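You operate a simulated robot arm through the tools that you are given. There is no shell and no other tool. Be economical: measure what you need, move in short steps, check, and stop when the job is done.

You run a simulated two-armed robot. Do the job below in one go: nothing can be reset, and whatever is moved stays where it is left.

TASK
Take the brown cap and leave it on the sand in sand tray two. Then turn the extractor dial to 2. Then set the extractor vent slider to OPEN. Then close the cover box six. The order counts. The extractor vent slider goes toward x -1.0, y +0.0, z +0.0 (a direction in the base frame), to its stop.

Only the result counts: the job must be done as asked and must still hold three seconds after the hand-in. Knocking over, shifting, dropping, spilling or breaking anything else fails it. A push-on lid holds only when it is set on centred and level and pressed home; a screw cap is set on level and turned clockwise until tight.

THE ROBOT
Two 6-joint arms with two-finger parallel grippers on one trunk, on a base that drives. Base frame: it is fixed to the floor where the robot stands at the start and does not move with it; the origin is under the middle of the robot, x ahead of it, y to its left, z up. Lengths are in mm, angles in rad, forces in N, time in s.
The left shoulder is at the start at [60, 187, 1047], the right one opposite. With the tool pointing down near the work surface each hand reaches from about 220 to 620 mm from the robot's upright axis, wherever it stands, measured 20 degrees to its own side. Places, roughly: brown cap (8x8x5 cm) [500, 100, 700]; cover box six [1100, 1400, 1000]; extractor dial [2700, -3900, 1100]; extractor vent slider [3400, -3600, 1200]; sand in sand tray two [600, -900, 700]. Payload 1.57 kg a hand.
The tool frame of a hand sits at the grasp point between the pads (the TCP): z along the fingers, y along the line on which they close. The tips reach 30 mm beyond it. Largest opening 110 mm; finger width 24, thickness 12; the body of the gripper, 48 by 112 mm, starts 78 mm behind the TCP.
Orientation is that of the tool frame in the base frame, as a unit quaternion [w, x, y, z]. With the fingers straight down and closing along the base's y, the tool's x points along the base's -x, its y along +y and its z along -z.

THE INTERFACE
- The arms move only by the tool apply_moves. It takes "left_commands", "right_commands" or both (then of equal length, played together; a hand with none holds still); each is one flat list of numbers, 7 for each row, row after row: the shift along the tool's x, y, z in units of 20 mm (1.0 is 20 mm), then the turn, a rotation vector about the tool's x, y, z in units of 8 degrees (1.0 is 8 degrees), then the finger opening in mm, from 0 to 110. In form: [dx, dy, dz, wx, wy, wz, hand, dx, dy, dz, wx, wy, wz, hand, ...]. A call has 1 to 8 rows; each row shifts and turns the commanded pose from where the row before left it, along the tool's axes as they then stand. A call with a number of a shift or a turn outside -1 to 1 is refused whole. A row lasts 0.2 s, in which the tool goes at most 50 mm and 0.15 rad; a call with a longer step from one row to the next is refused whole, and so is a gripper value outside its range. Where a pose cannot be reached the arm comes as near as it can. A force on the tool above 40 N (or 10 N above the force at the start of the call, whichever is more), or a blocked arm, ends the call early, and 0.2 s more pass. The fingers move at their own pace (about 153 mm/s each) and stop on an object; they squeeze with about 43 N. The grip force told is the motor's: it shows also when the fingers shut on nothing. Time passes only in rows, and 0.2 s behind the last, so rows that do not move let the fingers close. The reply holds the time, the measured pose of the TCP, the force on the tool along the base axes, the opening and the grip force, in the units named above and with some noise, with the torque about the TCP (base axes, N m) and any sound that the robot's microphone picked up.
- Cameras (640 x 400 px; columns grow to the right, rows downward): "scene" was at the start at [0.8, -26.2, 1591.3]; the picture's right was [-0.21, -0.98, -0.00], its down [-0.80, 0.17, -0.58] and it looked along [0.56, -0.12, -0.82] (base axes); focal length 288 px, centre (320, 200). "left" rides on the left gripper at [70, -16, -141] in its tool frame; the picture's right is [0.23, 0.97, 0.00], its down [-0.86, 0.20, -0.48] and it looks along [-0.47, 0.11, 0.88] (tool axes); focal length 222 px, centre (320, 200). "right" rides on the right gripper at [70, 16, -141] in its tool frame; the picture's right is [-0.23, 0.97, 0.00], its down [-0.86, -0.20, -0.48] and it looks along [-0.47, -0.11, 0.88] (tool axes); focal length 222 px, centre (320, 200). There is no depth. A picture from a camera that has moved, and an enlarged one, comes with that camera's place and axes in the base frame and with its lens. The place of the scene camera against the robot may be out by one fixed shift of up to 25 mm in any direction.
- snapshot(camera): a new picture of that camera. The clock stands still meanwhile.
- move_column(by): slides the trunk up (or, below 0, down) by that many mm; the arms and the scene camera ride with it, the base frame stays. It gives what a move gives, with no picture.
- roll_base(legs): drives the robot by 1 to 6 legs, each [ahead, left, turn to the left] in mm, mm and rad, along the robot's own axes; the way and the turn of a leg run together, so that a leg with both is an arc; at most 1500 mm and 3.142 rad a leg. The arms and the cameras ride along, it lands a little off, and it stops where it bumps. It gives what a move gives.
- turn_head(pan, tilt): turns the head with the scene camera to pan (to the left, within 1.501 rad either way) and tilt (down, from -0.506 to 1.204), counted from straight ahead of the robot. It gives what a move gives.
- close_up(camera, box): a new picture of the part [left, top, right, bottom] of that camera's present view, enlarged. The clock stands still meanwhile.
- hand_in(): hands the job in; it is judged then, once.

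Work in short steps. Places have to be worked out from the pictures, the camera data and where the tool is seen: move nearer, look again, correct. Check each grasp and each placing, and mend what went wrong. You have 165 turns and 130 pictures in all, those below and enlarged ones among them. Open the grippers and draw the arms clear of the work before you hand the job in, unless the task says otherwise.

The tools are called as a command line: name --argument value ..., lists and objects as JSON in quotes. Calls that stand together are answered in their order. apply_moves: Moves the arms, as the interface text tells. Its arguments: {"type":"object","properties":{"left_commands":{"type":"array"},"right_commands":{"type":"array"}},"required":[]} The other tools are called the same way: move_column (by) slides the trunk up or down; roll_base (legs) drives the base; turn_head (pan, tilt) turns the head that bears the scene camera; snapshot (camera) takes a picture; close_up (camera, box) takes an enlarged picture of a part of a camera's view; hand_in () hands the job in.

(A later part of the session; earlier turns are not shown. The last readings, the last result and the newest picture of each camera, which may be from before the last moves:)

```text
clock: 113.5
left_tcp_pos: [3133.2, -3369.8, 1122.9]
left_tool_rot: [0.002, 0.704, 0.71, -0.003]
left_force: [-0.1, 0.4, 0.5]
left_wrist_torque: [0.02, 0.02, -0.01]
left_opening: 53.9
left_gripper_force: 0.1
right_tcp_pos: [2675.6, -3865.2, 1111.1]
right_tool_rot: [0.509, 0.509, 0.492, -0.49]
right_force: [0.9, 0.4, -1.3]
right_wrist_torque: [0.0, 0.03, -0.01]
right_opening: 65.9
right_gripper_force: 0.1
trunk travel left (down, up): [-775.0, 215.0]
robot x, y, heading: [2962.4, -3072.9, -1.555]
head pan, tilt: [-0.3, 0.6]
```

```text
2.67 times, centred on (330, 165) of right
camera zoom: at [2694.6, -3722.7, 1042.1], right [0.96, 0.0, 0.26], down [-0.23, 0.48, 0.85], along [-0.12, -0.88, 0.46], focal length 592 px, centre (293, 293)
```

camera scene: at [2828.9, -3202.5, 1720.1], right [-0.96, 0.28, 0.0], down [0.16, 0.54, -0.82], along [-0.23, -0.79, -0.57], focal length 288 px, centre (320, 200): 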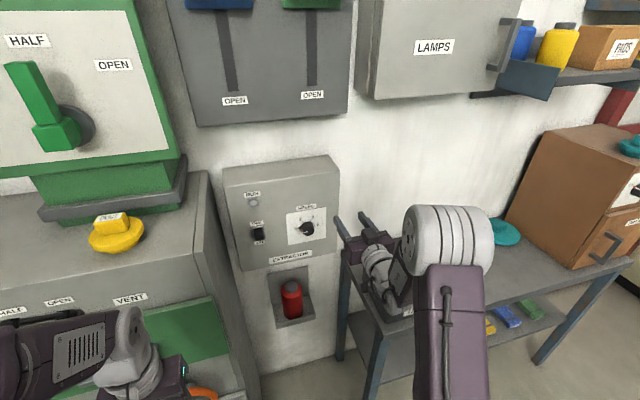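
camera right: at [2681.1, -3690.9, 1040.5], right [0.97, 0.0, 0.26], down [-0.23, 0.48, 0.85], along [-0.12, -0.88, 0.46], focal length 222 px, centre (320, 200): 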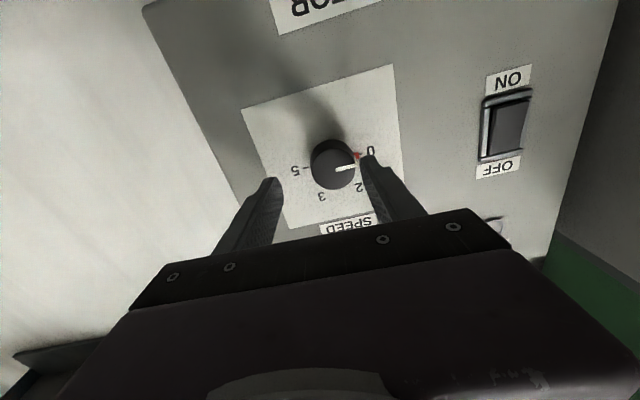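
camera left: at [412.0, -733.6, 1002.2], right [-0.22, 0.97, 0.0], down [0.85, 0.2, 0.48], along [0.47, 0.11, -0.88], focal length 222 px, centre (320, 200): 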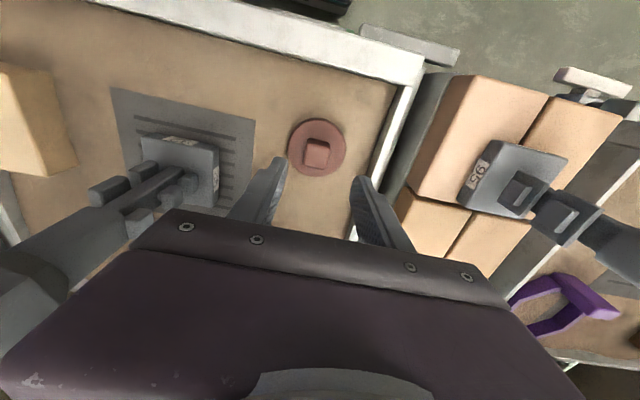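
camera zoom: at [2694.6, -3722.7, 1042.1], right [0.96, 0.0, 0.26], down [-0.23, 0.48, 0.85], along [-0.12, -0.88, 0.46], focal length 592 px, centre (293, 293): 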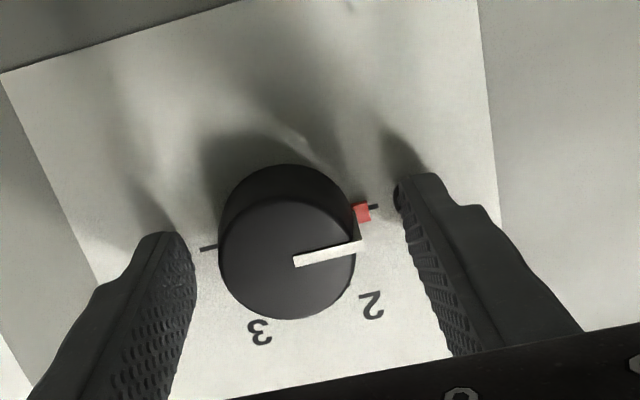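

The fingertips straddle the knob with ~18 mm overlap. I'll close on it.

apply_moves --right_commands '[0, 0, 0, 0, 0, 0, 45, 0, 0, 0, 0, 0, 0, 30, 0, 0, 0, 0, 0, 0, 30]'

```text
clock: 114.3
left_tcp_pos: [3132.9, -3370.2, 1121.4]
left_tool_rot: [0.002, 0.703, 0.711, -0.002]
left_force: [0.2, -0.4, 1.0]
left_wrist_torque: [-0.01, 0.01, 0.0]
left_opening: 54.0
left_gripper_force: 0.0
right_tcp_pos: [2674.4, -3864.0, 1110.5]
right_tool_rot: [0.51, 0.51, 0.491, -0.489]
right_force: [-3.0, -1.0, -0.7]
right_wrist_torque: [-0.09, -0.04, -0.21]
right_opening: 40.9
right_gripper_force: 45.1
trunk travel left (down, up): [-775.0, 215.0]
robot x, y, heading: [2960.8, -3074.3, -1.557]
head pan, tilt: [-0.3, 0.6]
```

Gripped at 41 mm. I'll turn about +28° first and check.

apply_moves --right_commands '[0, 0, 0, 0, 0, 0.9, 30, 0, 0, 0, 0, 0, 0.9, 30, 0, 0, 0, 0, 0, 0.9, 30, 0, 0, 0, 0, 0, 0.8, 30]'

close_up --camera "right" --box '[220, 90, 440, 240]'

```text
clock: 115.3
left_tcp_pos: [3133.0, -3370.3, 1122.9]
left_tool_rot: [0.003, 0.704, 0.711, -0.003]
left_force: [0.5, -0.1, 0.0]
left_wrist_torque: [-0.01, 0.0, 0.01]
left_opening: 54.2
left_gripper_force: 0.1
right_tcp_pos: [2673.0, -3864.4, 1110.4]
right_tool_rot: [0.613, 0.613, 0.353, -0.351]
right_force: [-5.6, 1.5, 2.4]
right_wrist_torque: [-0.42, 0.04, -0.34]
right_opening: 41.0
right_gripper_force: 44.8
trunk travel left (down, up): [-775.0, 215.0]
robot x, y, heading: [2955.9, -3072.6, -1.559]
head pan, tilt: [-0.3, 0.6]
```

```text
2.67 times, centred on (330, 165) of right
camera zoom: at [2723.3, -3722.7, 1058.8], right [0.73, 0.0, 0.69], down [-0.6, 0.48, 0.64], along [-0.33, -0.88, 0.35], focal length 592 px, centre (293, 293)
```

zoom: 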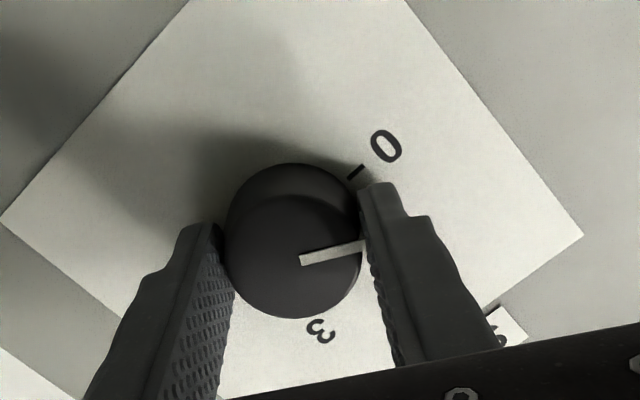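

The knob turns with the hand. Another ~28°, then check against the labels.

apply_moves --right_commands '[0, 0, 0, 0, 0, 0.9, 30, 0, 0, 0, 0, 0, 0.9, 30, 0, 0, 0, 0, 0, 0.9, 30, 0, 0, 0, 0, 0, 0.8, 30]'

close_up --camera "right" --box '[220, 90, 440, 240]'

close_up --camera "scene" --box '[270, 150, 380, 260]'

```text
clock: 116.3
left_tcp_pos: [3131.5, -3368.7, 1123.2]
left_tool_rot: [0.003, 0.704, 0.711, -0.003]
left_force: [0.0, 0.4, 0.0]
left_wrist_torque: [-0.02, -0.01, -0.01]
left_opening: 53.8
left_gripper_force: 0.1
right_tcp_pos: [2673.0, -3864.9, 1109.8]
right_tool_rot: [0.68, 0.68, 0.194, -0.193]
right_force: [-8.3, 2.4, 1.5]
right_wrist_torque: [-0.01, 0.02, 0.01]
right_opening: 41.2
right_gripper_force: 45.3
trunk travel left (down, up): [-775.0, 215.0]
robot x, y, heading: [2960.2, -3074.0, -1.556]
head pan, tilt: [-0.3, 0.6]
```

```text
2.67 times, centred on (330, 165) of right
camera zoom: at [2741.7, -3722.6, 1088.0], right [0.32, 0.0, 0.95], down [-0.83, 0.48, 0.28], along [-0.45, -0.88, 0.15], focal length 592 px, centre (293, 293)
```

zoom: 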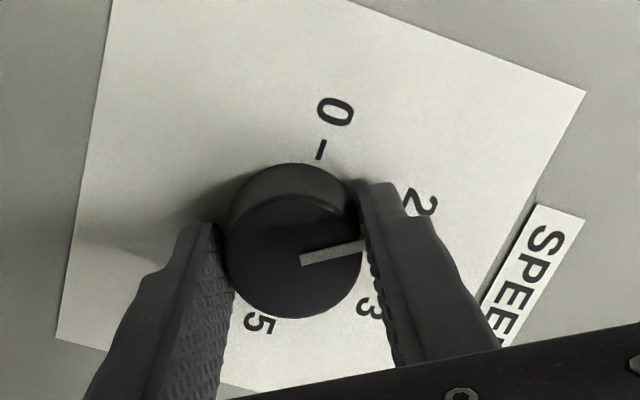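

```text
3.64 times, centred on (325, 205) of scene
camera zoom: at [2922.5, -3107.3, 1720.1], right [-0.96, 0.28, 0.0], down [0.16, 0.54, -0.83], along [-0.23, -0.79, -0.56], focal length 1048 px, centre (302, 182)
```

zoom: 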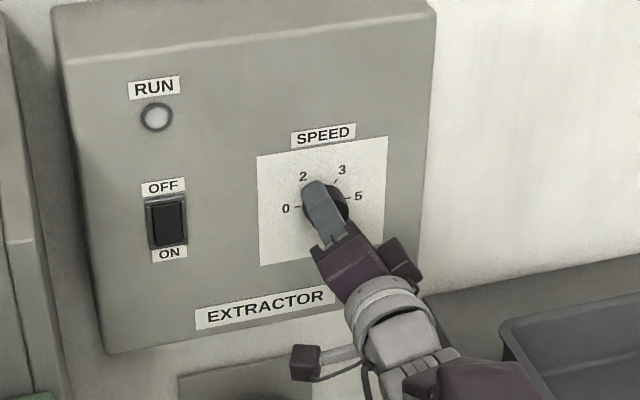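

The hand turned 56°; labels 0…5 span 180° in three steps, so "2" is at 60°. I'll add 4°, then release and check.

apply_moves --right_commands '[0, 0, 0, 0, 0, 0.5, 30, 0, 0, 0, 0, 0, 0, 30, 0, 0, 0, 0, 0, 0, 66, 0, 0, 0, 0, 0, 0, 66]'

close_up --camera "right" --box '[220, 90, 440, 240]'

```text
clock: 117.3
left_tcp_pos: [3133.3, -3370.0, 1122.2]
left_tool_rot: [0.003, 0.704, 0.711, -0.003]
left_force: [-0.3, 0.6, 1.2]
left_wrist_torque: [-0.01, -0.04, 0.0]
left_opening: 53.8
left_gripper_force: 0.0
right_tcp_pos: [2675.6, -3865.0, 1108.9]
right_tool_rot: [0.686, 0.687, 0.171, -0.169]
right_force: [0.2, 0.6, 0.6]
right_wrist_torque: [0.0, -0.01, 0.02]
right_opening: 66.0
right_gripper_force: 0.0
trunk travel left (down, up): [-775.0, 215.0]
robot x, y, heading: [2958.1, -3072.9, -1.558]
head pan, tilt: [-0.3, 0.6]
```

```text
2.67 times, centred on (330, 165) of right
camera zoom: at [2744.8, -3722.9, 1092.2], right [0.25, 0.0, 0.97], down [-0.85, 0.48, 0.22], along [-0.46, -0.88, 0.12], focal length 592 px, centre (293, 293)
```

zoom: 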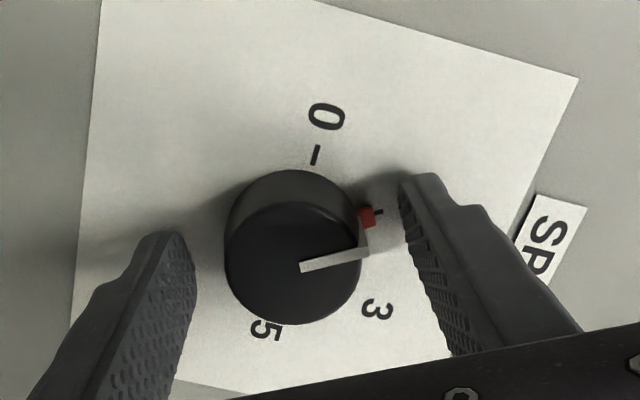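

The red tab aligns with the tick of 2. I'll withdraw straight back and confirm from the scene camera.

apply_moves --right_commands '[0, 0, -0.5, 0, 0, 0, 66, 0, 0, -0.9, 0, 0, 0, 66, 0, 0, -0.9, 0, 0, 0, 66, 0, 0, -0.9, 0, 0, 0, 66]'

roll_base --legs '[[-150, 0, 0]]'

close_up --camera "right" --box '[220, 40, 440, 190]'

turn_head --pan 0.45 --tilt 0.6

snapshot --camera "scene"

```text
clock: 118.3
left_tcp_pos: [3134.1, -3369.7, 1122.0]
left_tool_rot: [0.003, 0.704, 0.711, -0.004]
left_force: [0.5, -0.1, 0.6]
left_wrist_torque: [-0.03, -0.01, 0.0]
left_opening: 54.2
left_gripper_force: 0.0
right_tcp_pos: [2673.8, -3800.3, 1109.6]
right_tool_rot: [0.686, 0.686, 0.174, -0.168]
right_force: [0.3, 0.6, 0.3]
right_wrist_torque: [-0.01, -0.01, 0.01]
right_opening: 66.0
right_gripper_force: 0.1
trunk travel left (down, up): [-775.0, 215.0]
robot x, y, heading: [2959.4, -3075.4, -1.558]
head pan, tilt: [-0.3, 0.6]
```

```text
clock: 119.6
left_tcp_pos: [3131.6, -3221.4, 1121.8]
left_tool_rot: [0.001, 0.703, 0.711, -0.002]
left_force: [-0.8, 0.2, 0.0]
left_wrist_torque: [0.03, 0.02, 0.02]
left_opening: 54.1
left_gripper_force: 0.1
right_tcp_pos: [2674.0, -3654.8, 1109.8]
right_tool_rot: [0.686, 0.687, 0.174, -0.168]
right_force: [-0.1, 0.3, -0.9]
right_wrist_torque: [-0.03, -0.02, -0.03]
right_opening: 66.1
right_gripper_force: 0.0
trunk travel left (down, up): [-775.0, 215.0]
robot x, y, heading: [2958.1, -2921.2, -1.556]
head pan, tilt: [-0.3, 0.6]
```

```text
2.67 times, centred on (330, 115) of right
camera zoom: at [2740.9, -3510.8, 1091.8], right [0.26, 0.0, 0.97], down [-0.85, 0.47, 0.23], along [-0.46, -0.88, 0.12], focal length 592 px, centre (293, 427)
```

zoom: 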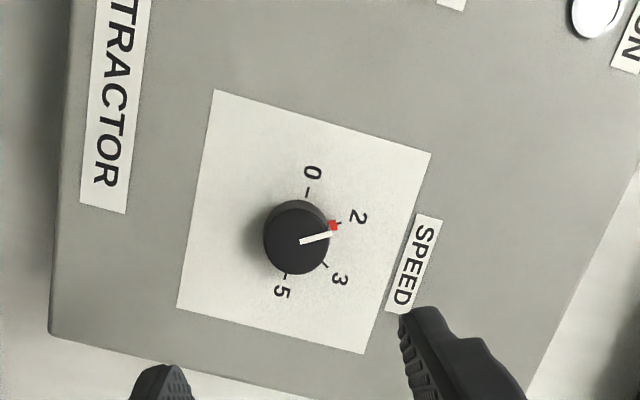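

```text
clock: 120.7
left_tcp_pos: [3133.3, -3222.2, 1121.3]
left_tool_rot: [0.002, 0.703, 0.711, -0.002]
left_force: [0.1, -0.7, 1.0]
left_wrist_torque: [0.04, -0.01, 0.01]
left_opening: 54.2
left_gripper_force: 0.1
right_tcp_pos: [2673.3, -3651.7, 1110.5]
right_tool_rot: [0.685, 0.688, 0.173, -0.167]
right_force: [-0.2, 0.1, -0.6]
right_wrist_torque: [-0.02, 0.01, -0.02]
right_opening: 65.9
right_gripper_force: 0.1
trunk travel left (down, up): [-775.0, 215.0]
robot x, y, heading: [2960.7, -2919.4, -1.561]
head pan, tilt: [0.45, 0.6]
```

```text
70 pictures are left
camera scene: at [2987.7, -2953.8, 1720.1], right [-0.9, -0.45, 0.0], down [-0.25, 0.51, -0.82], along [0.37, -0.74, -0.57], focal length 288 px, centre (320, 200)
```

scene: 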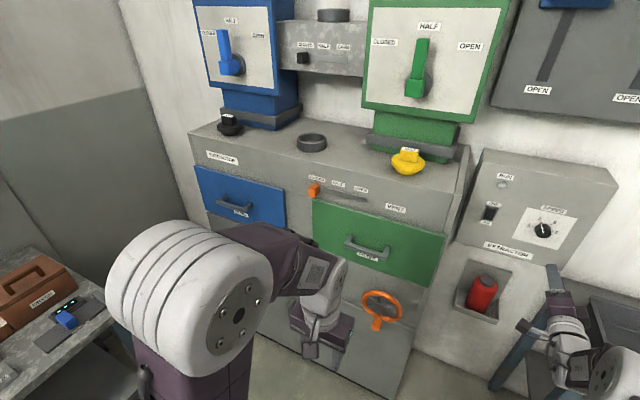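

The dial reads 2. For the slider I'll use the left hand from where the robot stands: bring it out to the left and forward, then turn it to point at the cabinet.

apply_moves --left_commands '[-0.9, 0.9, -0.5, 0, 0, 0, 66, -0.9, 0.9, -0.5, 0, 0, 0, 66, -0.9, 0.9, -0.5, 0, 0, 0, 66, -0.9, 0.9, -0.5, 0, 0, 0, 66, -0.9, 0.9, -0.5, 0, 0, 0, 66, -0.9, 0.9, -0.5, 0, 0, 0, 66, -0.9, 0.9, -0.5, 0, 0, 0, 66, 0, 0.9, -0.5, 0, 0, 0, 66]'

apply_moves --left_commands '[0, 0, 0, 0, -0.94, 0, 66, 0, 0, 0, 0, -0.94, 0, 66, 0, 0, 0, 0, -0.94, 0, 66, 0, 0, 0, 0, -0.94, 0, 66, 0, 0, 0, 0, -0.94, 0, 66, 0, 0, 0, 0, -0.94, 0, 66]'

apply_moves --left_commands '[0, 0, 0.2, 0, -0.94, 0, 66, 0, 0, 0.2, 0, -0.94, 0, 66, 0, 0, 0.2, 0, -0.94, 0, 66, 0, 0, 0.2, 0, -0.94, 0, 66, 0, 0, 0.2, 0, -0.94, 0, 66, 0, 0, 0.2, 0, -0.94, 0, 66]'

snapshot --camera "left"

snapshot --camera "scene"

```text
clock: 122.5
left_tcp_pos: [3278.2, -3345.9, 1204.3]
left_tool_rot: [0.003, 0.704, 0.711, -0.003]
left_force: [-0.8, -0.3, -0.6]
left_wrist_torque: [-0.01, 0.0, 0.01]
left_opening: 65.7
left_gripper_force: 0.0
right_tcp_pos: [2673.0, -3650.3, 1110.0]
right_tool_rot: [0.686, 0.686, 0.173, -0.168]
right_force: [-0.3, -0.5, 0.2]
right_wrist_torque: [0.01, 0.01, 0.02]
right_opening: 66.2
right_gripper_force: 0.1
trunk travel left (down, up): [-775.0, 215.0]
robot x, y, heading: [2963.4, -2922.4, -1.557]
head pan, tilt: [0.45, 0.6]
```

```text
clock: 123.9
left_tcp_pos: [3277.2, -3344.3, 1202.6]
left_tool_rot: [0.275, 0.648, 0.656, -0.272]
left_force: [0.5, -0.9, 0.2]
left_wrist_torque: [0.04, 0.02, 0.0]
left_opening: 66.1
left_gripper_force: 0.1
right_tcp_pos: [2672.5, -3651.3, 1110.0]
right_tool_rot: [0.686, 0.686, 0.174, -0.168]
right_force: [-0.4, -0.5, -0.8]
right_wrist_torque: [-0.02, -0.01, -0.02]
right_opening: 66.1
right_gripper_force: 0.0
trunk travel left (down, up): [-775.0, 215.0]
robot x, y, heading: [2959.6, -2922.2, -1.555]
head pan, tilt: [0.45, 0.6]
```

```text
clock: 125.3
left_tcp_pos: [3315.8, -3394.4, 1246.4]
left_tool_rot: [0.502, 0.494, 0.501, -0.502]
left_force: [0.8, -1.0, 0.2]
left_wrist_torque: [-0.03, 0.01, -0.02]
left_opening: 66.1
left_gripper_force: 0.2
left hand out of reach, approached as far as the arm can: row 2, 3, 4, 5, 6
right_tcp_pos: [2673.8, -3652.3, 1110.0]
right_tool_rot: [0.686, 0.686, 0.175, -0.168]
right_force: [-0.2, 0.5, -0.2]
right_wrist_torque: [-0.01, -0.01, -0.01]
right_opening: 66.1
right_gripper_force: 0.1
trunk travel left (down, up): [-775.0, 215.0]
robot x, y, heading: [2958.4, -2922.6, -1.559]
head pan, tilt: [0.45, 0.6]
```

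```text
69 pictures are left
camera left: at [3298.5, -3254.2, 1176.2], right [0.97, 0.01, -0.23], down [0.2, 0.49, 0.85], along [0.12, -0.87, 0.47], focal length 222 px, centre (320, 200)
```

left: 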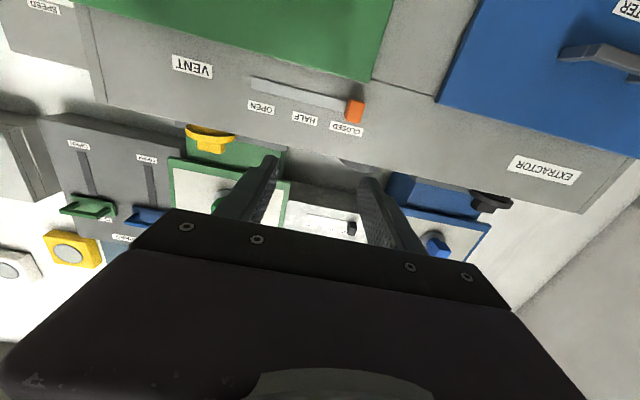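

```text
68 pictures are left
camera scene: at [2988.8, -2953.9, 1720.1], right [-0.9, -0.45, 0.0], down [-0.25, 0.51, -0.82], along [0.37, -0.74, -0.57], focal length 288 px, centre (320, 200)
```

scene: 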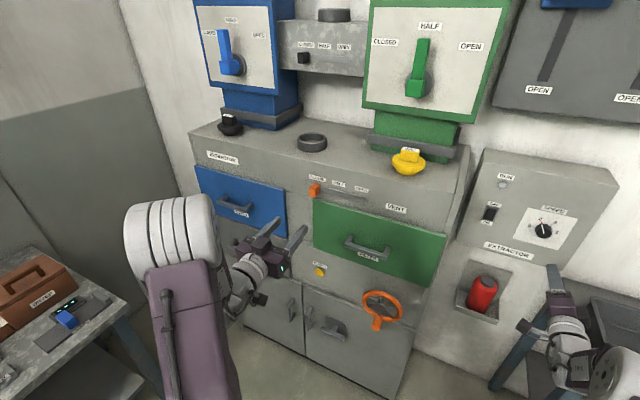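

The orange knob is near [3366, −3640, 1208] and the slot runs to x ≈ 3200 (OPEN). I'll bring the left hand in front of it.

apply_moves --left_commands '[0, 0.2, 1, 0, 0, 0, 66, 0, 0.3, 1, 0, 0, 0, 66, 0.2, 0.4, 1, 0, 0, 0, 66, 0.35, 0.4, 1, 0, 0, 0, 66, 0.35, 0.4, 1, 0, 0, 0, 66, 0.35, 0.4, 1, 0, 0, 0, 66, 0.35, 0.4, 0.5, 0, 0, 0, 66, 0.3, 0.1, 0.5, 0, 0, 0, 66]'

snapshot --camera "left"

```text
clock: 127.1
left_tcp_pos: [3368.6, -3536.1, 1211.0]
left_tool_rot: [0.505, 0.494, 0.5, -0.501]
left_force: [0.2, -0.4, 0.3]
left_wrist_torque: [0.02, -0.02, 0.0]
left_opening: 65.8
left_gripper_force: 0.0
right_tcp_pos: [2673.2, -3650.5, 1110.1]
right_tool_rot: [0.686, 0.686, 0.174, -0.167]
right_force: [-0.2, 1.0, 0.4]
right_wrist_torque: [-0.01, -0.01, 0.02]
right_opening: 66.0
right_gripper_force: 0.0
trunk travel left (down, up): [-775.0, 215.0]
robot x, y, heading: [2958.6, -2921.6, -1.554]
head pan, tilt: [0.45, 0.6]
```

```text
67 pictures are left
camera left: at [3350.8, -3395.6, 1140.1], right [0.97, 0.01, -0.23], down [0.2, 0.49, 0.85], along [0.12, -0.87, 0.48], focal length 222 px, centre (320, 200)
```

left: 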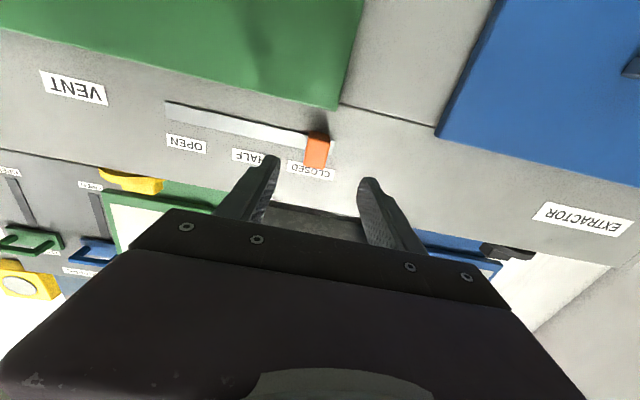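

Aligned (knob ≈ [3369, −3645, 1215]). I'll raise 4 mm and advance 60 mm, then look.

apply_moves --left_commands '[-0.1, 0, 0.8, 0, 0, 0, 66, -0.1, 0, 0.8, 0, 0, 0, 66, 0, 0, 0.7, 0, 0, 0, 66, 0, 0, 0.7, 0, 0, 0, 66]'

close_up --camera "left" --box '[200, 80, 440, 240]'

```text
clock: 128.1
left_tcp_pos: [3368.7, -3596.8, 1216.6]
left_tool_rot: [0.506, 0.494, 0.5, -0.5]
left_force: [-0.3, -1.2, 0.4]
left_wrist_torque: [-0.01, -0.04, -0.04]
left_opening: 66.0
left_gripper_force: 0.0
right_tcp_pos: [2673.3, -3652.9, 1109.7]
right_tool_rot: [0.686, 0.687, 0.174, -0.167]
right_force: [0.3, -0.6, -0.1]
right_wrist_torque: [-0.03, 0.03, -0.01]
right_opening: 66.2
right_gripper_force: 0.0
trunk travel left (down, up): [-775.0, 215.0]
robot x, y, heading: [2960.7, -2919.2, -1.559]
head pan, tilt: [0.45, 0.6]
```

```text
2.50 times, centred on (320, 160) of left
camera zoom: at [3351.4, -3456.2, 1146.0], right [0.97, 0.01, -0.23], down [0.2, 0.49, 0.85], along [0.12, -0.87, 0.48], focal length 555 px, centre (320, 300)
```

zoom: 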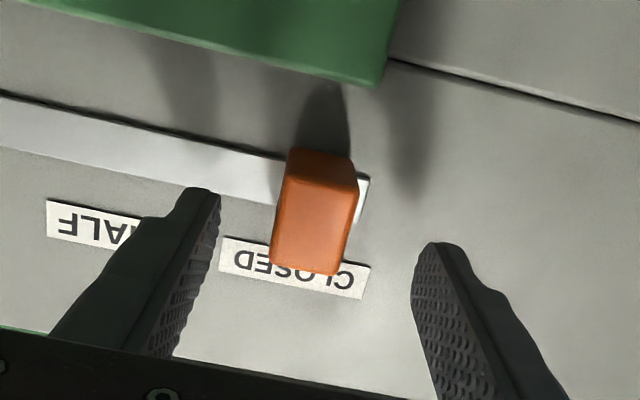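

The knob's front is ~48 mm ahead of the TCP. I'll advance 32 mm so the tips straddle it by ~14 mm.

apply_moves --left_commands '[0, 0, 0.5, 0, 0, 0, 66, 0, 0, 0.5, 0, 0, 0, 66, 0, 0, 0.4, 0, 0, 0, 66, 0, 0, 0.2, 0, 0, 0, 66]'

close_up --camera "left" --box '[200, 80, 440, 240]'

```text
clock: 129.1
left_tcp_pos: [3367.6, -3628.9, 1216.5]
left_tool_rot: [0.505, 0.494, 0.499, -0.502]
left_force: [0.5, -0.1, -0.2]
left_wrist_torque: [0.0, 0.05, 0.03]
left_opening: 66.3
left_gripper_force: 0.1
right_tcp_pos: [2672.3, -3650.9, 1110.6]
right_tool_rot: [0.686, 0.687, 0.173, -0.167]
right_force: [-0.6, -0.3, -0.4]
right_wrist_torque: [-0.01, 0.03, 0.0]
right_opening: 66.1
right_gripper_force: 0.1
trunk travel left (down, up): [-775.0, 215.0]
robot x, y, heading: [2958.1, -2925.9, -1.555]
head pan, tilt: [0.45, 0.6]
```

```text
2.50 times, centred on (320, 160) of left
camera zoom: at [3351.3, -3487.9, 1145.3], right [0.97, 0.01, -0.23], down [0.2, 0.49, 0.85], along [0.12, -0.87, 0.48], focal length 555 px, centre (320, 300)
```

zoom: 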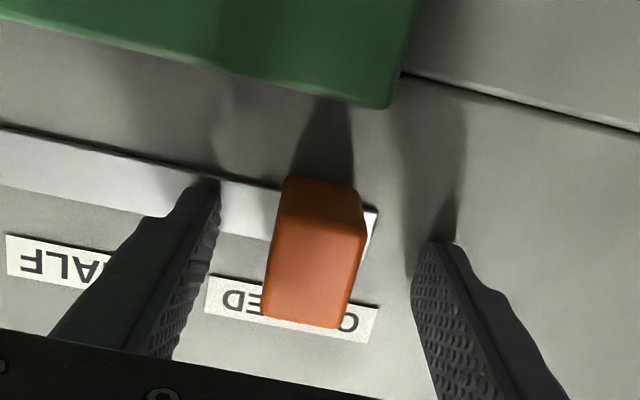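

Now narrow the fingers loosely around the knob and slide toward −x.

apply_moves --left_commands '[0, 0, 0, 0, 0, 0, 36, 0, 0, 0, 0, 0, 0, 36, 0, -0.6, 0, 0, 0, 0, 36, 0, -0.6, 0, 0, 0, 0, 36, 0, -0.6, 0, 0, 0, 0, 36, 0, -0.6, 0, 0, 0, 0, 36, 0, -0.6, 0, 0, 0, 0, 36, 0, -0.6, 0, 0, 0, 0, 36]'

close_up --camera "left" --box '[160, 60, 460, 240]'

```text
clock: 130.9
left_tcp_pos: [3296.4, -3627.0, 1217.0]
left_tool_rot: [0.505, 0.494, 0.499, -0.502]
left_force: [1.9, -0.1, -0.6]
left_wrist_torque: [-0.01, -0.01, -0.02]
left_opening: 37.6
left_gripper_force: 1.0
right_tcp_pos: [2671.9, -3651.8, 1111.0]
right_tool_rot: [0.686, 0.686, 0.174, -0.166]
right_force: [0.2, 0.9, -0.7]
right_wrist_torque: [-0.02, -0.02, -0.02]
right_opening: 65.9
right_gripper_force: 0.0
trunk travel left (down, up): [-775.0, 215.0]
robot x, y, heading: [2957.6, -2922.2, -1.56]
head pan, tilt: [0.45, 0.6]
```

```text
2.13 times, centred on (310, 150) of left
camera zoom: at [3279.4, -3487.7, 1146.4], right [0.97, 0.01, -0.23], down [0.2, 0.49, 0.85], along [0.12, -0.87, 0.48], focal length 474 px, centre (341, 307)
```

zoom: 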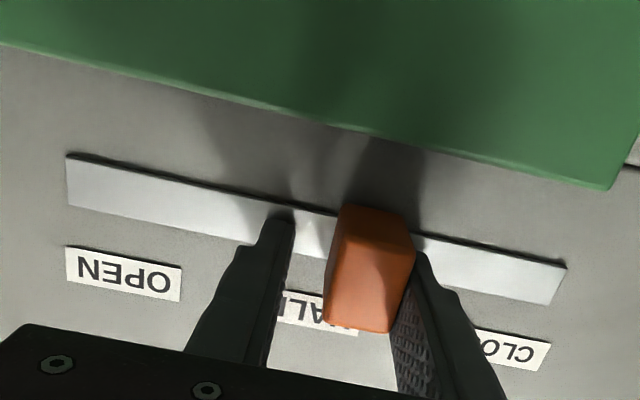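

The knob follows; it's at HALF. Continuing toward OPEN until the stop.

apply_moves --left_commands '[0, -0.6, 0, 0, 0, 0, 36, 0, -0.6, 0, 0, 0, 0, 36, 0, -0.6, 0, 0, 0, 0, 36, 0, -0.6, 0, 0, 0, 0, 36, 0, -0.4, 0, 0, 0, 0, 36, 0, -0.3, 0, 0, 0, 0, 36, 0, -0.3, 0, 0, 0, 0, 36, 0, -0.3, 0, 0, 0, 0, 36]'

close_up --camera "left" --box '[160, 60, 460, 240]'

```text
clock: 132.7
left_tcp_pos: [3243.4, -3627.6, 1217.6]
left_tool_rot: [-0.503, -0.496, -0.497, 0.504]
left_force: [1.5, 0.3, 0.6]
left_wrist_torque: [0.0, -0.02, 0.01]
left_opening: 36.3
left_gripper_force: 0.2
left hand out of reach, approached as far as the arm can: row 5, 6, 7, 8
right_tcp_pos: [2672.7, -3650.4, 1110.7]
right_tool_rot: [0.687, 0.686, 0.174, -0.167]
right_force: [-0.2, -0.5, 0.2]
right_wrist_torque: [0.01, 0.02, -0.01]
right_opening: 66.0
right_gripper_force: 0.1
trunk travel left (down, up): [-775.0, 215.0]
robot x, y, heading: [2957.5, -2922.6, -1.558]
head pan, tilt: [0.45, 0.6]
```

```text
2.13 times, centred on (310, 150) of left
camera zoom: at [3227.6, -3486.9, 1147.0], right [0.97, 0.0, -0.23], down [0.2, 0.49, 0.85], along [0.11, -0.87, 0.48], focal length 474 px, centre (341, 307)
```

zoom: 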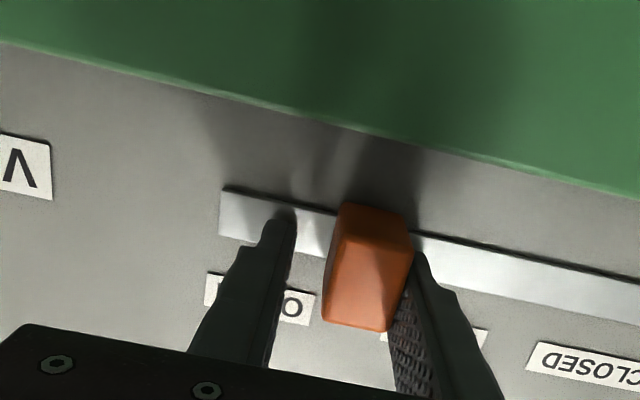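

The hand reached its inward limit with ~30 mm to go. I'll pull it back 40 mm, shift the base 80 mm to the right, and return the hand to the knob.

apply_moves --left_commands '[0, 0, -0.5, 0, 0, 0, 60, 0, 0, -0.8, 0, 0, 0, 66, 0, 0, -0.9, 0, 0, 0, 66]'

roll_base --legs '[[0, -85, 0]]'

apply_moves --left_commands '[0, 0.8, 0, 0, 0, 0, 66, 0, 0.8, 0, 0, 0, 0, 66, 0, 0.8, 0, 0, 0, 0, 66, 0, 0.8, 0, 0, 0, 0, 66, 0, 0.9, 0, 0, 0, 0, 66]'

close_up --camera "left" --box '[160, 60, 460, 240]'

```text
clock: 133.5
left_tcp_pos: [3243.1, -3582.8, 1216.8]
left_tool_rot: [-0.503, -0.495, -0.499, 0.504]
left_force: [0.2, 0.5, 0.2]
left_wrist_torque: [-0.01, -0.01, 0.01]
left_opening: 66.1
left_gripper_force: 0.2
right_tcp_pos: [2672.6, -3651.0, 1111.5]
right_tool_rot: [0.687, 0.686, 0.173, -0.167]
right_force: [0.0, -0.5, -0.2]
right_wrist_torque: [0.0, -0.01, -0.02]
right_opening: 65.9
right_gripper_force: 0.0
trunk travel left (down, up): [-775.0, 215.0]
robot x, y, heading: [2962.0, -2920.2, -1.557]
head pan, tilt: [0.45, 0.6]
```

```text
clock: 134.6
left_tcp_pos: [3164.1, -3582.7, 1215.4]
left_tool_rot: [0.503, 0.495, 0.501, -0.502]
left_force: [-0.6, 1.0, -0.2]
left_wrist_torque: [-0.04, 0.01, -0.04]
left_opening: 65.9
left_gripper_force: 0.1
right_tcp_pos: [2593.0, -3652.6, 1111.6]
right_tool_rot: [0.686, 0.686, 0.174, -0.168]
right_force: [0.0, -0.2, -0.5]
right_wrist_torque: [0.01, -0.03, -0.04]
right_opening: 66.1
right_gripper_force: 0.0
trunk travel left (down, up): [-775.0, 215.0]
robot x, y, heading: [2873.0, -2930.0, -1.561]
head pan, tilt: [0.45, 0.6]
```

```text
clock: 135.8
left_tcp_pos: [3245.5, -3585.4, 1215.4]
left_tool_rot: [0.503, 0.494, 0.5, -0.502]
left_force: [0.7, -0.1, -0.2]
left_wrist_torque: [0.02, 0.0, -0.02]
left_opening: 66.0
left_gripper_force: 0.0
right_tcp_pos: [2591.1, -3653.7, 1111.1]
right_tool_rot: [0.686, 0.686, 0.175, -0.168]
right_force: [-0.1, -0.1, -0.2]
right_wrist_torque: [-0.03, -0.02, 0.02]
right_opening: 66.2
right_gripper_force: 0.1
trunk travel left (down, up): [-775.0, 215.0]
robot x, y, heading: [2875.2, -2922.1, -1.556]
head pan, tilt: [0.45, 0.6]
```

```text
2.13 times, centred on (310, 150) of left
camera zoom: at [3228.4, -3444.5, 1145.2], right [0.97, 0.01, -0.23], down [0.2, 0.49, 0.85], along [0.12, -0.87, 0.48], focal length 474 px, centre (341, 307)
```

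zoom: 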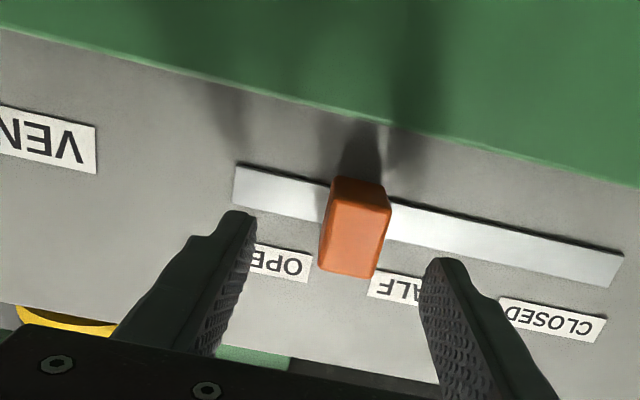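

The knob sits inside the finger gap. Advance 42 mm, narrow the fingers and slide on to the stop.

apply_moves --left_commands '[0, 0, 0.8, 0, 0, 0, 66, 0, 0, 0.8, 0, 0, 0, 66, 0, 0, 0.5, 0, 0, 0, 66, 0, 0, 0, 0, 0, 0, 36, 0, -0.3, 0, 0, 0, 0, 36, 0, -0.5, 0, 0, 0, 0, 36, 0, -0.5, 0, 0, 0, 0, 36, 0, -0.3, 0, 0, 0, 0, 36]'

close_up --camera "left" --box '[160, 60, 460, 240]'

```text
clock: 137.6
left_tcp_pos: [3211.5, -3624.7, 1215.8]
left_tool_rot: [0.504, 0.493, 0.501, -0.502]
left_force: [2.5, 0.7, 0.2]
left_wrist_torque: [-0.01, -0.02, 0.03]
left_opening: 37.9
left_gripper_force: 0.5
right_tcp_pos: [2591.5, -3653.8, 1111.1]
right_tool_rot: [0.686, 0.686, 0.175, -0.168]
right_force: [-0.6, 0.1, 0.1]
right_wrist_torque: [0.0, 0.01, -0.01]
right_opening: 66.0
right_gripper_force: 0.1
trunk travel left (down, up): [-775.0, 215.0]
robot x, y, heading: [2872.3, -2925.5, -1.557]
head pan, tilt: [0.45, 0.6]
```

```text
2.13 times, centred on (310, 150) of left
camera zoom: at [3195.0, -3484.7, 1145.6], right [0.97, 0.01, -0.23], down [0.2, 0.49, 0.85], along [0.12, -0.87, 0.47], focal length 474 px, centre (341, 307)
```

zoom: 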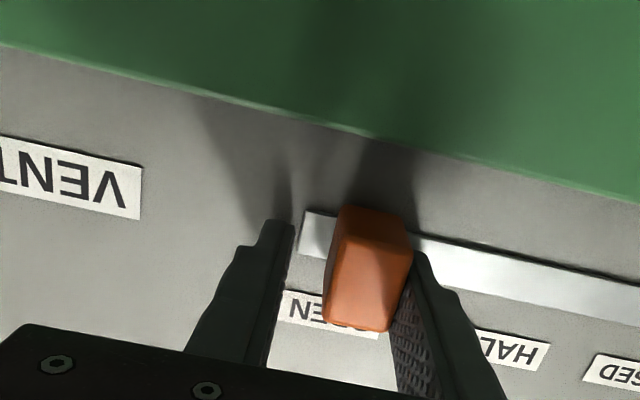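

Nearly at the end; a little further in small steps until the stop is felt.

apply_moves --left_commands '[0, -0.3, 0, 0, 0, 0, 36, 0, -0.3, 0, 0, 0, 0, 36, 0, -0.25, 0, 0, 0, 0, 36, 0, -0.25, 0, 0, 0, 0, 36, 0, -0.25, 0, 0, 0, 0, 36, 0, -0.2, 0, 0, 0, 0, 36]'

close_up --camera "left" --box '[160, 60, 460, 240]'

```text
clock: 139.0
left_tcp_pos: [3192.0, -3625.4, 1216.6]
left_tool_rot: [0.504, 0.489, 0.504, -0.503]
left_force: [34.7, -9.7, 9.4]
left_wrist_torque: [-0.1, -0.66, -0.47]
left_opening: 66.7
left_gripper_force: 17.3
right_tcp_pos: [2600.1, -3653.7, 1112.4]
right_tool_rot: [0.685, 0.686, 0.178, -0.169]
right_force: [1.2, 0.9, 0.0]
right_wrist_torque: [0.03, 0.01, -0.03]
right_opening: 65.9
right_gripper_force: 0.1
trunk travel left (down, up): [-775.0, 215.0]
robot x, y, heading: [2875.9, -2923.6, -1.555]
head pan, tilt: [0.45, 0.6]
```

```text
2.13 times, centred on (310, 150) of left
camera zoom: at [3173.1, -3485.4, 1145.4], right [0.97, 0.01, -0.24], down [0.2, 0.49, 0.85], along [0.13, -0.87, 0.48], focal length 474 px, centre (341, 307)
```

zoom: 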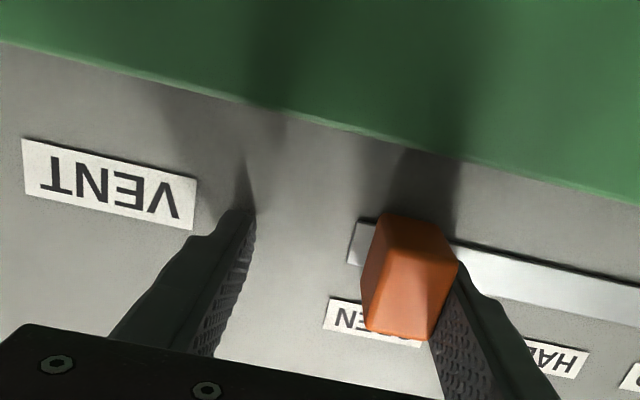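

The stop is felt (35 N, fingers forced apart) and the knob stands at OPEN. I'll ease off, withdraw, and verify.

apply_moves --left_commands '[0, 0.5, 0, 0, 0, 0, 66, 0, 0.3, 0, 0, 0, 0, 74, 0, 0, -0.5, 0, 0, 0, 74, 0, 0, -0.9, 0, 0, 0, 74, 0, 0, -1, 0, 0, 0, 74, 0, 0, -1, 0, 0, 0, 74]'

snapshot --camera "left"

```text
clock: 140.4
left_tcp_pos: [3197.5, -3554.5, 1215.1]
left_tool_rot: [0.504, 0.494, 0.5, -0.502]
left_force: [-0.1, -0.2, 0.7]
left_wrist_torque: [0.04, 0.01, 0.0]
left_opening: 74.0
left_gripper_force: 0.2
right_tcp_pos: [2591.4, -3651.3, 1110.4]
right_tool_rot: [0.687, 0.686, 0.174, -0.166]
right_force: [0.3, 0.4, 0.3]
right_wrist_torque: [0.0, 0.0, 0.01]
right_opening: 66.1
right_gripper_force: 0.0
trunk travel left (down, up): [-775.0, 215.0]
robot x, y, heading: [2877.5, -2922.5, -1.559]
head pan, tilt: [0.45, 0.6]
```

```text
59 pictures are left
camera left: at [3179.6, -3414.0, 1144.8], right [0.97, 0.0, -0.23], down [0.2, 0.49, 0.85], along [0.12, -0.87, 0.48], focal length 222 px, centre (320, 200)
```

left: 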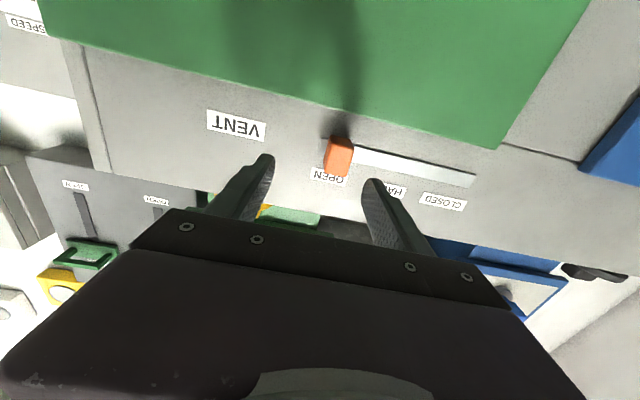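

The slider is at OPEN. Now for box six: I'll back off, turn to face +y, and look for a route along the far side of the row.

roll_base --legs '[[-450, 0, 0], [0, 0, -2.2]]'

turn_head --pan -0.3 --tilt 0.3

snapshot --camera "scene"

```text
clock: 148.3
left_tcp_pos: [2169.0, -2372.8, 1215.1]
left_tool_rot: [0.207, -0.673, 0.2, 0.681]
left_force: [-0.2, -0.6, -0.7]
left_wrist_torque: [0.0, -0.03, -0.02]
left_opening: 74.2
left_gripper_force: 0.1
right_tcp_pos: [2425.3, -1817.0, 1111.2]
right_tool_rot: [-0.176, -0.477, 0.524, 0.684]
right_force: [-0.4, -0.8, 0.0]
right_wrist_torque: [0.0, 0.0, -0.06]
right_opening: 66.2
right_gripper_force: 0.1
trunk travel left (down, up): [-775.0, 215.0]
robot x, y, heading: [2874.3, -2460.0, 2.566]
head pan, tilt: [0.45, 0.6]
```

```text
clock: 149.4
left_tcp_pos: [2168.3, -2373.4, 1215.4]
left_tool_rot: [0.207, -0.674, 0.201, 0.68]
left_force: [0.1, 0.4, -0.1]
left_wrist_torque: [0.04, 0.04, 0.03]
left_opening: 73.8
left_gripper_force: 0.1
right_tcp_pos: [2424.5, -1816.8, 1109.8]
right_tool_rot: [-0.176, -0.477, 0.524, 0.684]
right_force: [0.8, 0.7, 0.4]
right_wrist_torque: [-0.01, 0.02, -0.02]
right_opening: 66.0
right_gripper_force: 0.0
trunk travel left (down, up): [-775.0, 215.0]
robot x, y, heading: [2868.2, -2457.3, 2.565]
head pan, tilt: [-0.3, 0.3]
```

```text
58 pictures are left
camera scene: at [2851.6, -2432.7, 1747.6], right [0.77, 0.64, 0.0], down [0.19, -0.23, -0.96], along [-0.61, 0.73, -0.3], focal length 288 px, centre (320, 200)
```

scene: 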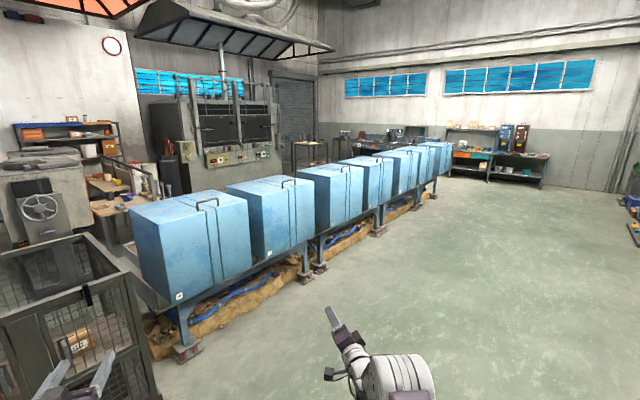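

The far side of the row is wide open. Zooming in on the row of covers.

close_up --camera "scene" --box '[290, 120, 470, 240]'

```text
3.33 times, centred on (380, 180) of scene
camera zoom: at [2851.6, -2432.7, 1747.6], right [0.77, 0.64, 0.0], down [0.19, -0.23, -0.96], along [-0.61, 0.73, -0.3], focal length 961 px, centre (120, 267)
```

zoom: 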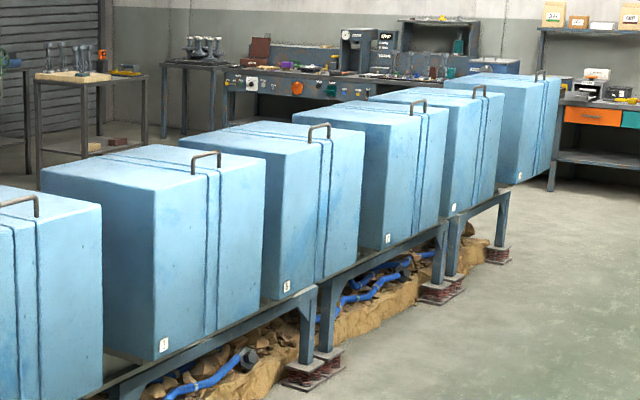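

I'll drive along the open floor to about (2350, 1200) and turn to face the row.

roll_base --legs '[[0, 0, -0.995], [1440, 170, 0], [1440, 170, 0], [780, 150, 0], [0, 0, 1.57]]'

turn_head --pan 0.0 --tilt 0.4

snapshot --camera "scene"

```text
clock: 173.6
left_tcp_pos: [1701.2, 864.2, 1215.7]
left_tool_rot: [0.005, -0.703, 0.002, 0.711]
left_force: [-0.1, 0.7, -0.7]
left_wrist_torque: [-0.02, 0.01, -0.02]
left_opening: 73.8
left_gripper_force: 0.0
right_tcp_pos: [1614.2, 1471.1, 1109.9]
right_tool_rot: [-0.362, -0.606, 0.368, 0.606]
right_force: [-0.2, -0.1, 0.2]
right_wrist_torque: [0.0, 0.01, -0.03]
right_opening: 65.9
right_gripper_force: 0.1
trunk travel left (down, up): [-775.0, 215.0]
robot x, y, heading: [2341.6, 1173.3, 3.143]
head pan, tilt: [-0.3, 0.3]
```

```text
clock: 174.4
left_tcp_pos: [1700.1, 865.2, 1215.6]
left_tool_rot: [0.004, -0.703, 0.0, 0.712]
left_force: [0.0, 0.8, 0.1]
left_wrist_torque: [-0.01, 0.0, 0.0]
left_opening: 73.8
left_gripper_force: 0.1
right_tcp_pos: [1615.6, 1471.3, 1110.2]
right_tool_rot: [-0.362, -0.605, 0.368, 0.606]
right_force: [0.3, 0.3, -0.6]
right_wrist_torque: [0.0, 0.0, 0.01]
right_opening: 65.9
right_gripper_force: 0.0
trunk travel left (down, up): [-775.0, 215.0]
robot x, y, heading: [2334.6, 1174.7, 3.136]
head pan, tilt: [0.0, 0.4]
```

```text
56 pictures are left
camera scene: at [2295.6, 1162.8, 1738.4], right [0.0, 1.0, 0.0], down [0.39, 0.0, -0.92], along [-0.92, 0.0, -0.39], focal length 288 px, centre (320, 200)
```

scene: 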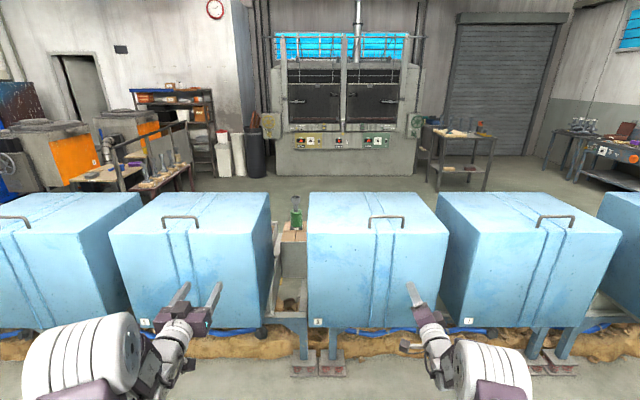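

The cover at px 377 is at y ≈ 1436, which fits box six. Zooming in on labels.

close_up --camera "scene" --box '[270, 180, 480, 340]'

close_up --camera "scene" --box '[290, 300, 350, 340]'

close_up --camera "scene" --box '[440, 300, 500, 340]'

```text
2.50 times, centred on (375, 260) of scene
camera zoom: at [2295.6, 1162.8, 1738.4], right [0.0, 1.0, 0.0], down [0.39, 0.0, -0.92], along [-0.92, 0.0, -0.39], focal length 721 px, centre (182, 50)
```

zoom: 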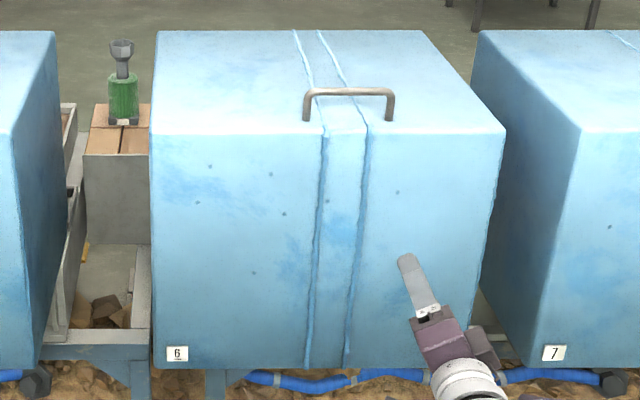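

```text
10.00 times, centred on (320, 320) of scene
camera zoom: at [2295.6, 1162.8, 1738.4], right [0.0, 1.0, 0.0], down [0.39, 0.0, -0.92], along [-0.92, 0.0, -0.39], focal length 2883 px, centre (320, -1000)
```

zoom: 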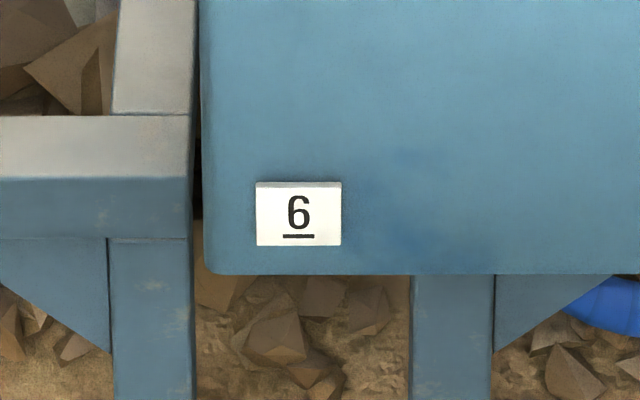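

```text
10.00 times, centred on (470, 320) of scene
camera zoom: at [2295.6, 1162.8, 1738.4], right [0.0, 1.0, 0.0], down [0.39, 0.0, -0.92], along [-0.92, 0.0, -0.39], focal length 2883 px, centre (-1180, -1000)
```

zoom: 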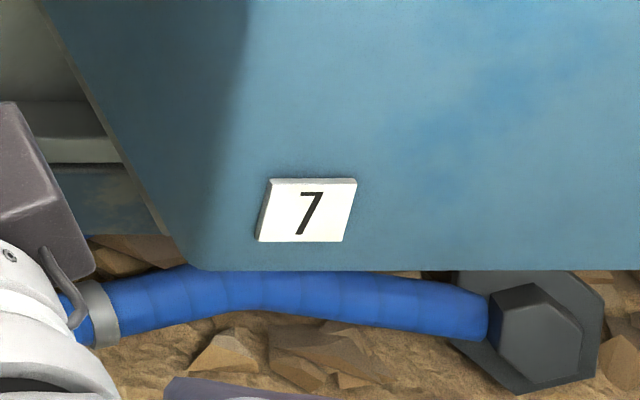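

Box 6 is confirmed. I need to learn how these covers close, so I'll look along the row to compare with the other covers.

turn_head --pan -0.85 --tilt 0.4

snapshot --camera "scene"

turn_head --pan 0.75 --tilt 0.4

snapshot --camera "scene"

```text
clock: 175.6
left_tcp_pos: [1700.9, 863.7, 1215.8]
left_tool_rot: [0.005, -0.703, 0.002, 0.711]
left_force: [-0.3, 0.7, -0.4]
left_wrist_torque: [-0.01, -0.04, -0.02]
left_opening: 73.9
left_gripper_force: 0.0
right_tcp_pos: [1615.9, 1471.4, 1111.5]
right_tool_rot: [-0.362, -0.605, 0.368, 0.606]
right_force: [0.4, 0.0, -0.1]
right_wrist_torque: [0.0, 0.0, 0.01]
right_opening: 65.8
right_gripper_force: 0.1
trunk travel left (down, up): [-775.0, 215.0]
robot x, y, heading: [2337.8, 1172.8, 3.137]
head pan, tilt: [-0.85, 0.4]
```

```text
52 pictures are left
camera scene: at [2327.2, 1232.1, 1738.4], right [0.75, 0.66, 0.0], down [0.26, -0.29, -0.92], along [-0.61, 0.69, -0.39], focal length 288 px, centre (320, 200)
```

scene: 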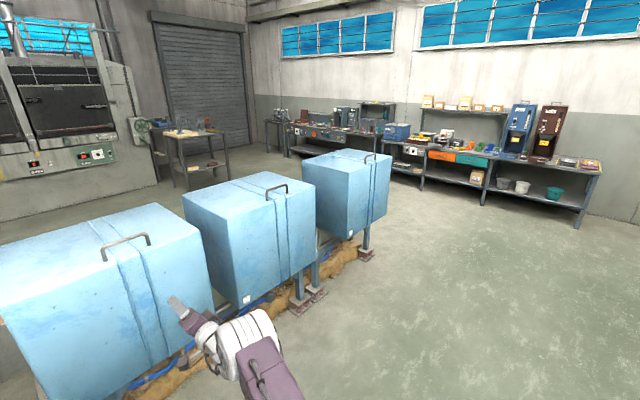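

```text
clock: 177.2
left_tcp_pos: [1701.1, 863.3, 1213.6]
left_tool_rot: [0.005, -0.703, 0.002, 0.711]
left_force: [1.0, 0.1, -0.6]
left_wrist_torque: [0.0, 0.03, -0.01]
left_opening: 74.1
left_gripper_force: 0.1
right_tcp_pos: [1614.3, 1471.4, 1111.1]
right_tool_rot: [-0.362, -0.605, 0.368, 0.606]
right_force: [0.0, 0.2, 0.0]
right_wrist_torque: [0.01, 0.02, 0.0]
right_opening: 65.8
right_gripper_force: 0.0
trunk travel left (down, up): [-775.0, 215.0]
robot x, y, heading: [2338.4, 1173.5, 3.138]
head pan, tilt: [0.75, 0.4]
```

```text
51 pictures are left
camera scene: at [2320.1, 1099.5, 1738.4], right [-0.68, 0.73, 0.0], down [0.29, 0.26, -0.92], along [-0.68, -0.63, -0.39], focal length 288 px, centre (320, 200)
```

scene: 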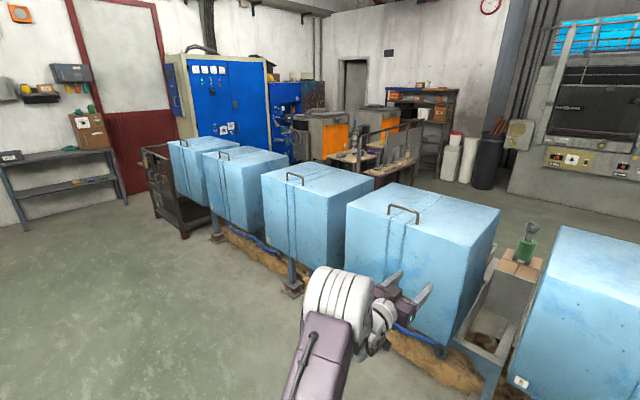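

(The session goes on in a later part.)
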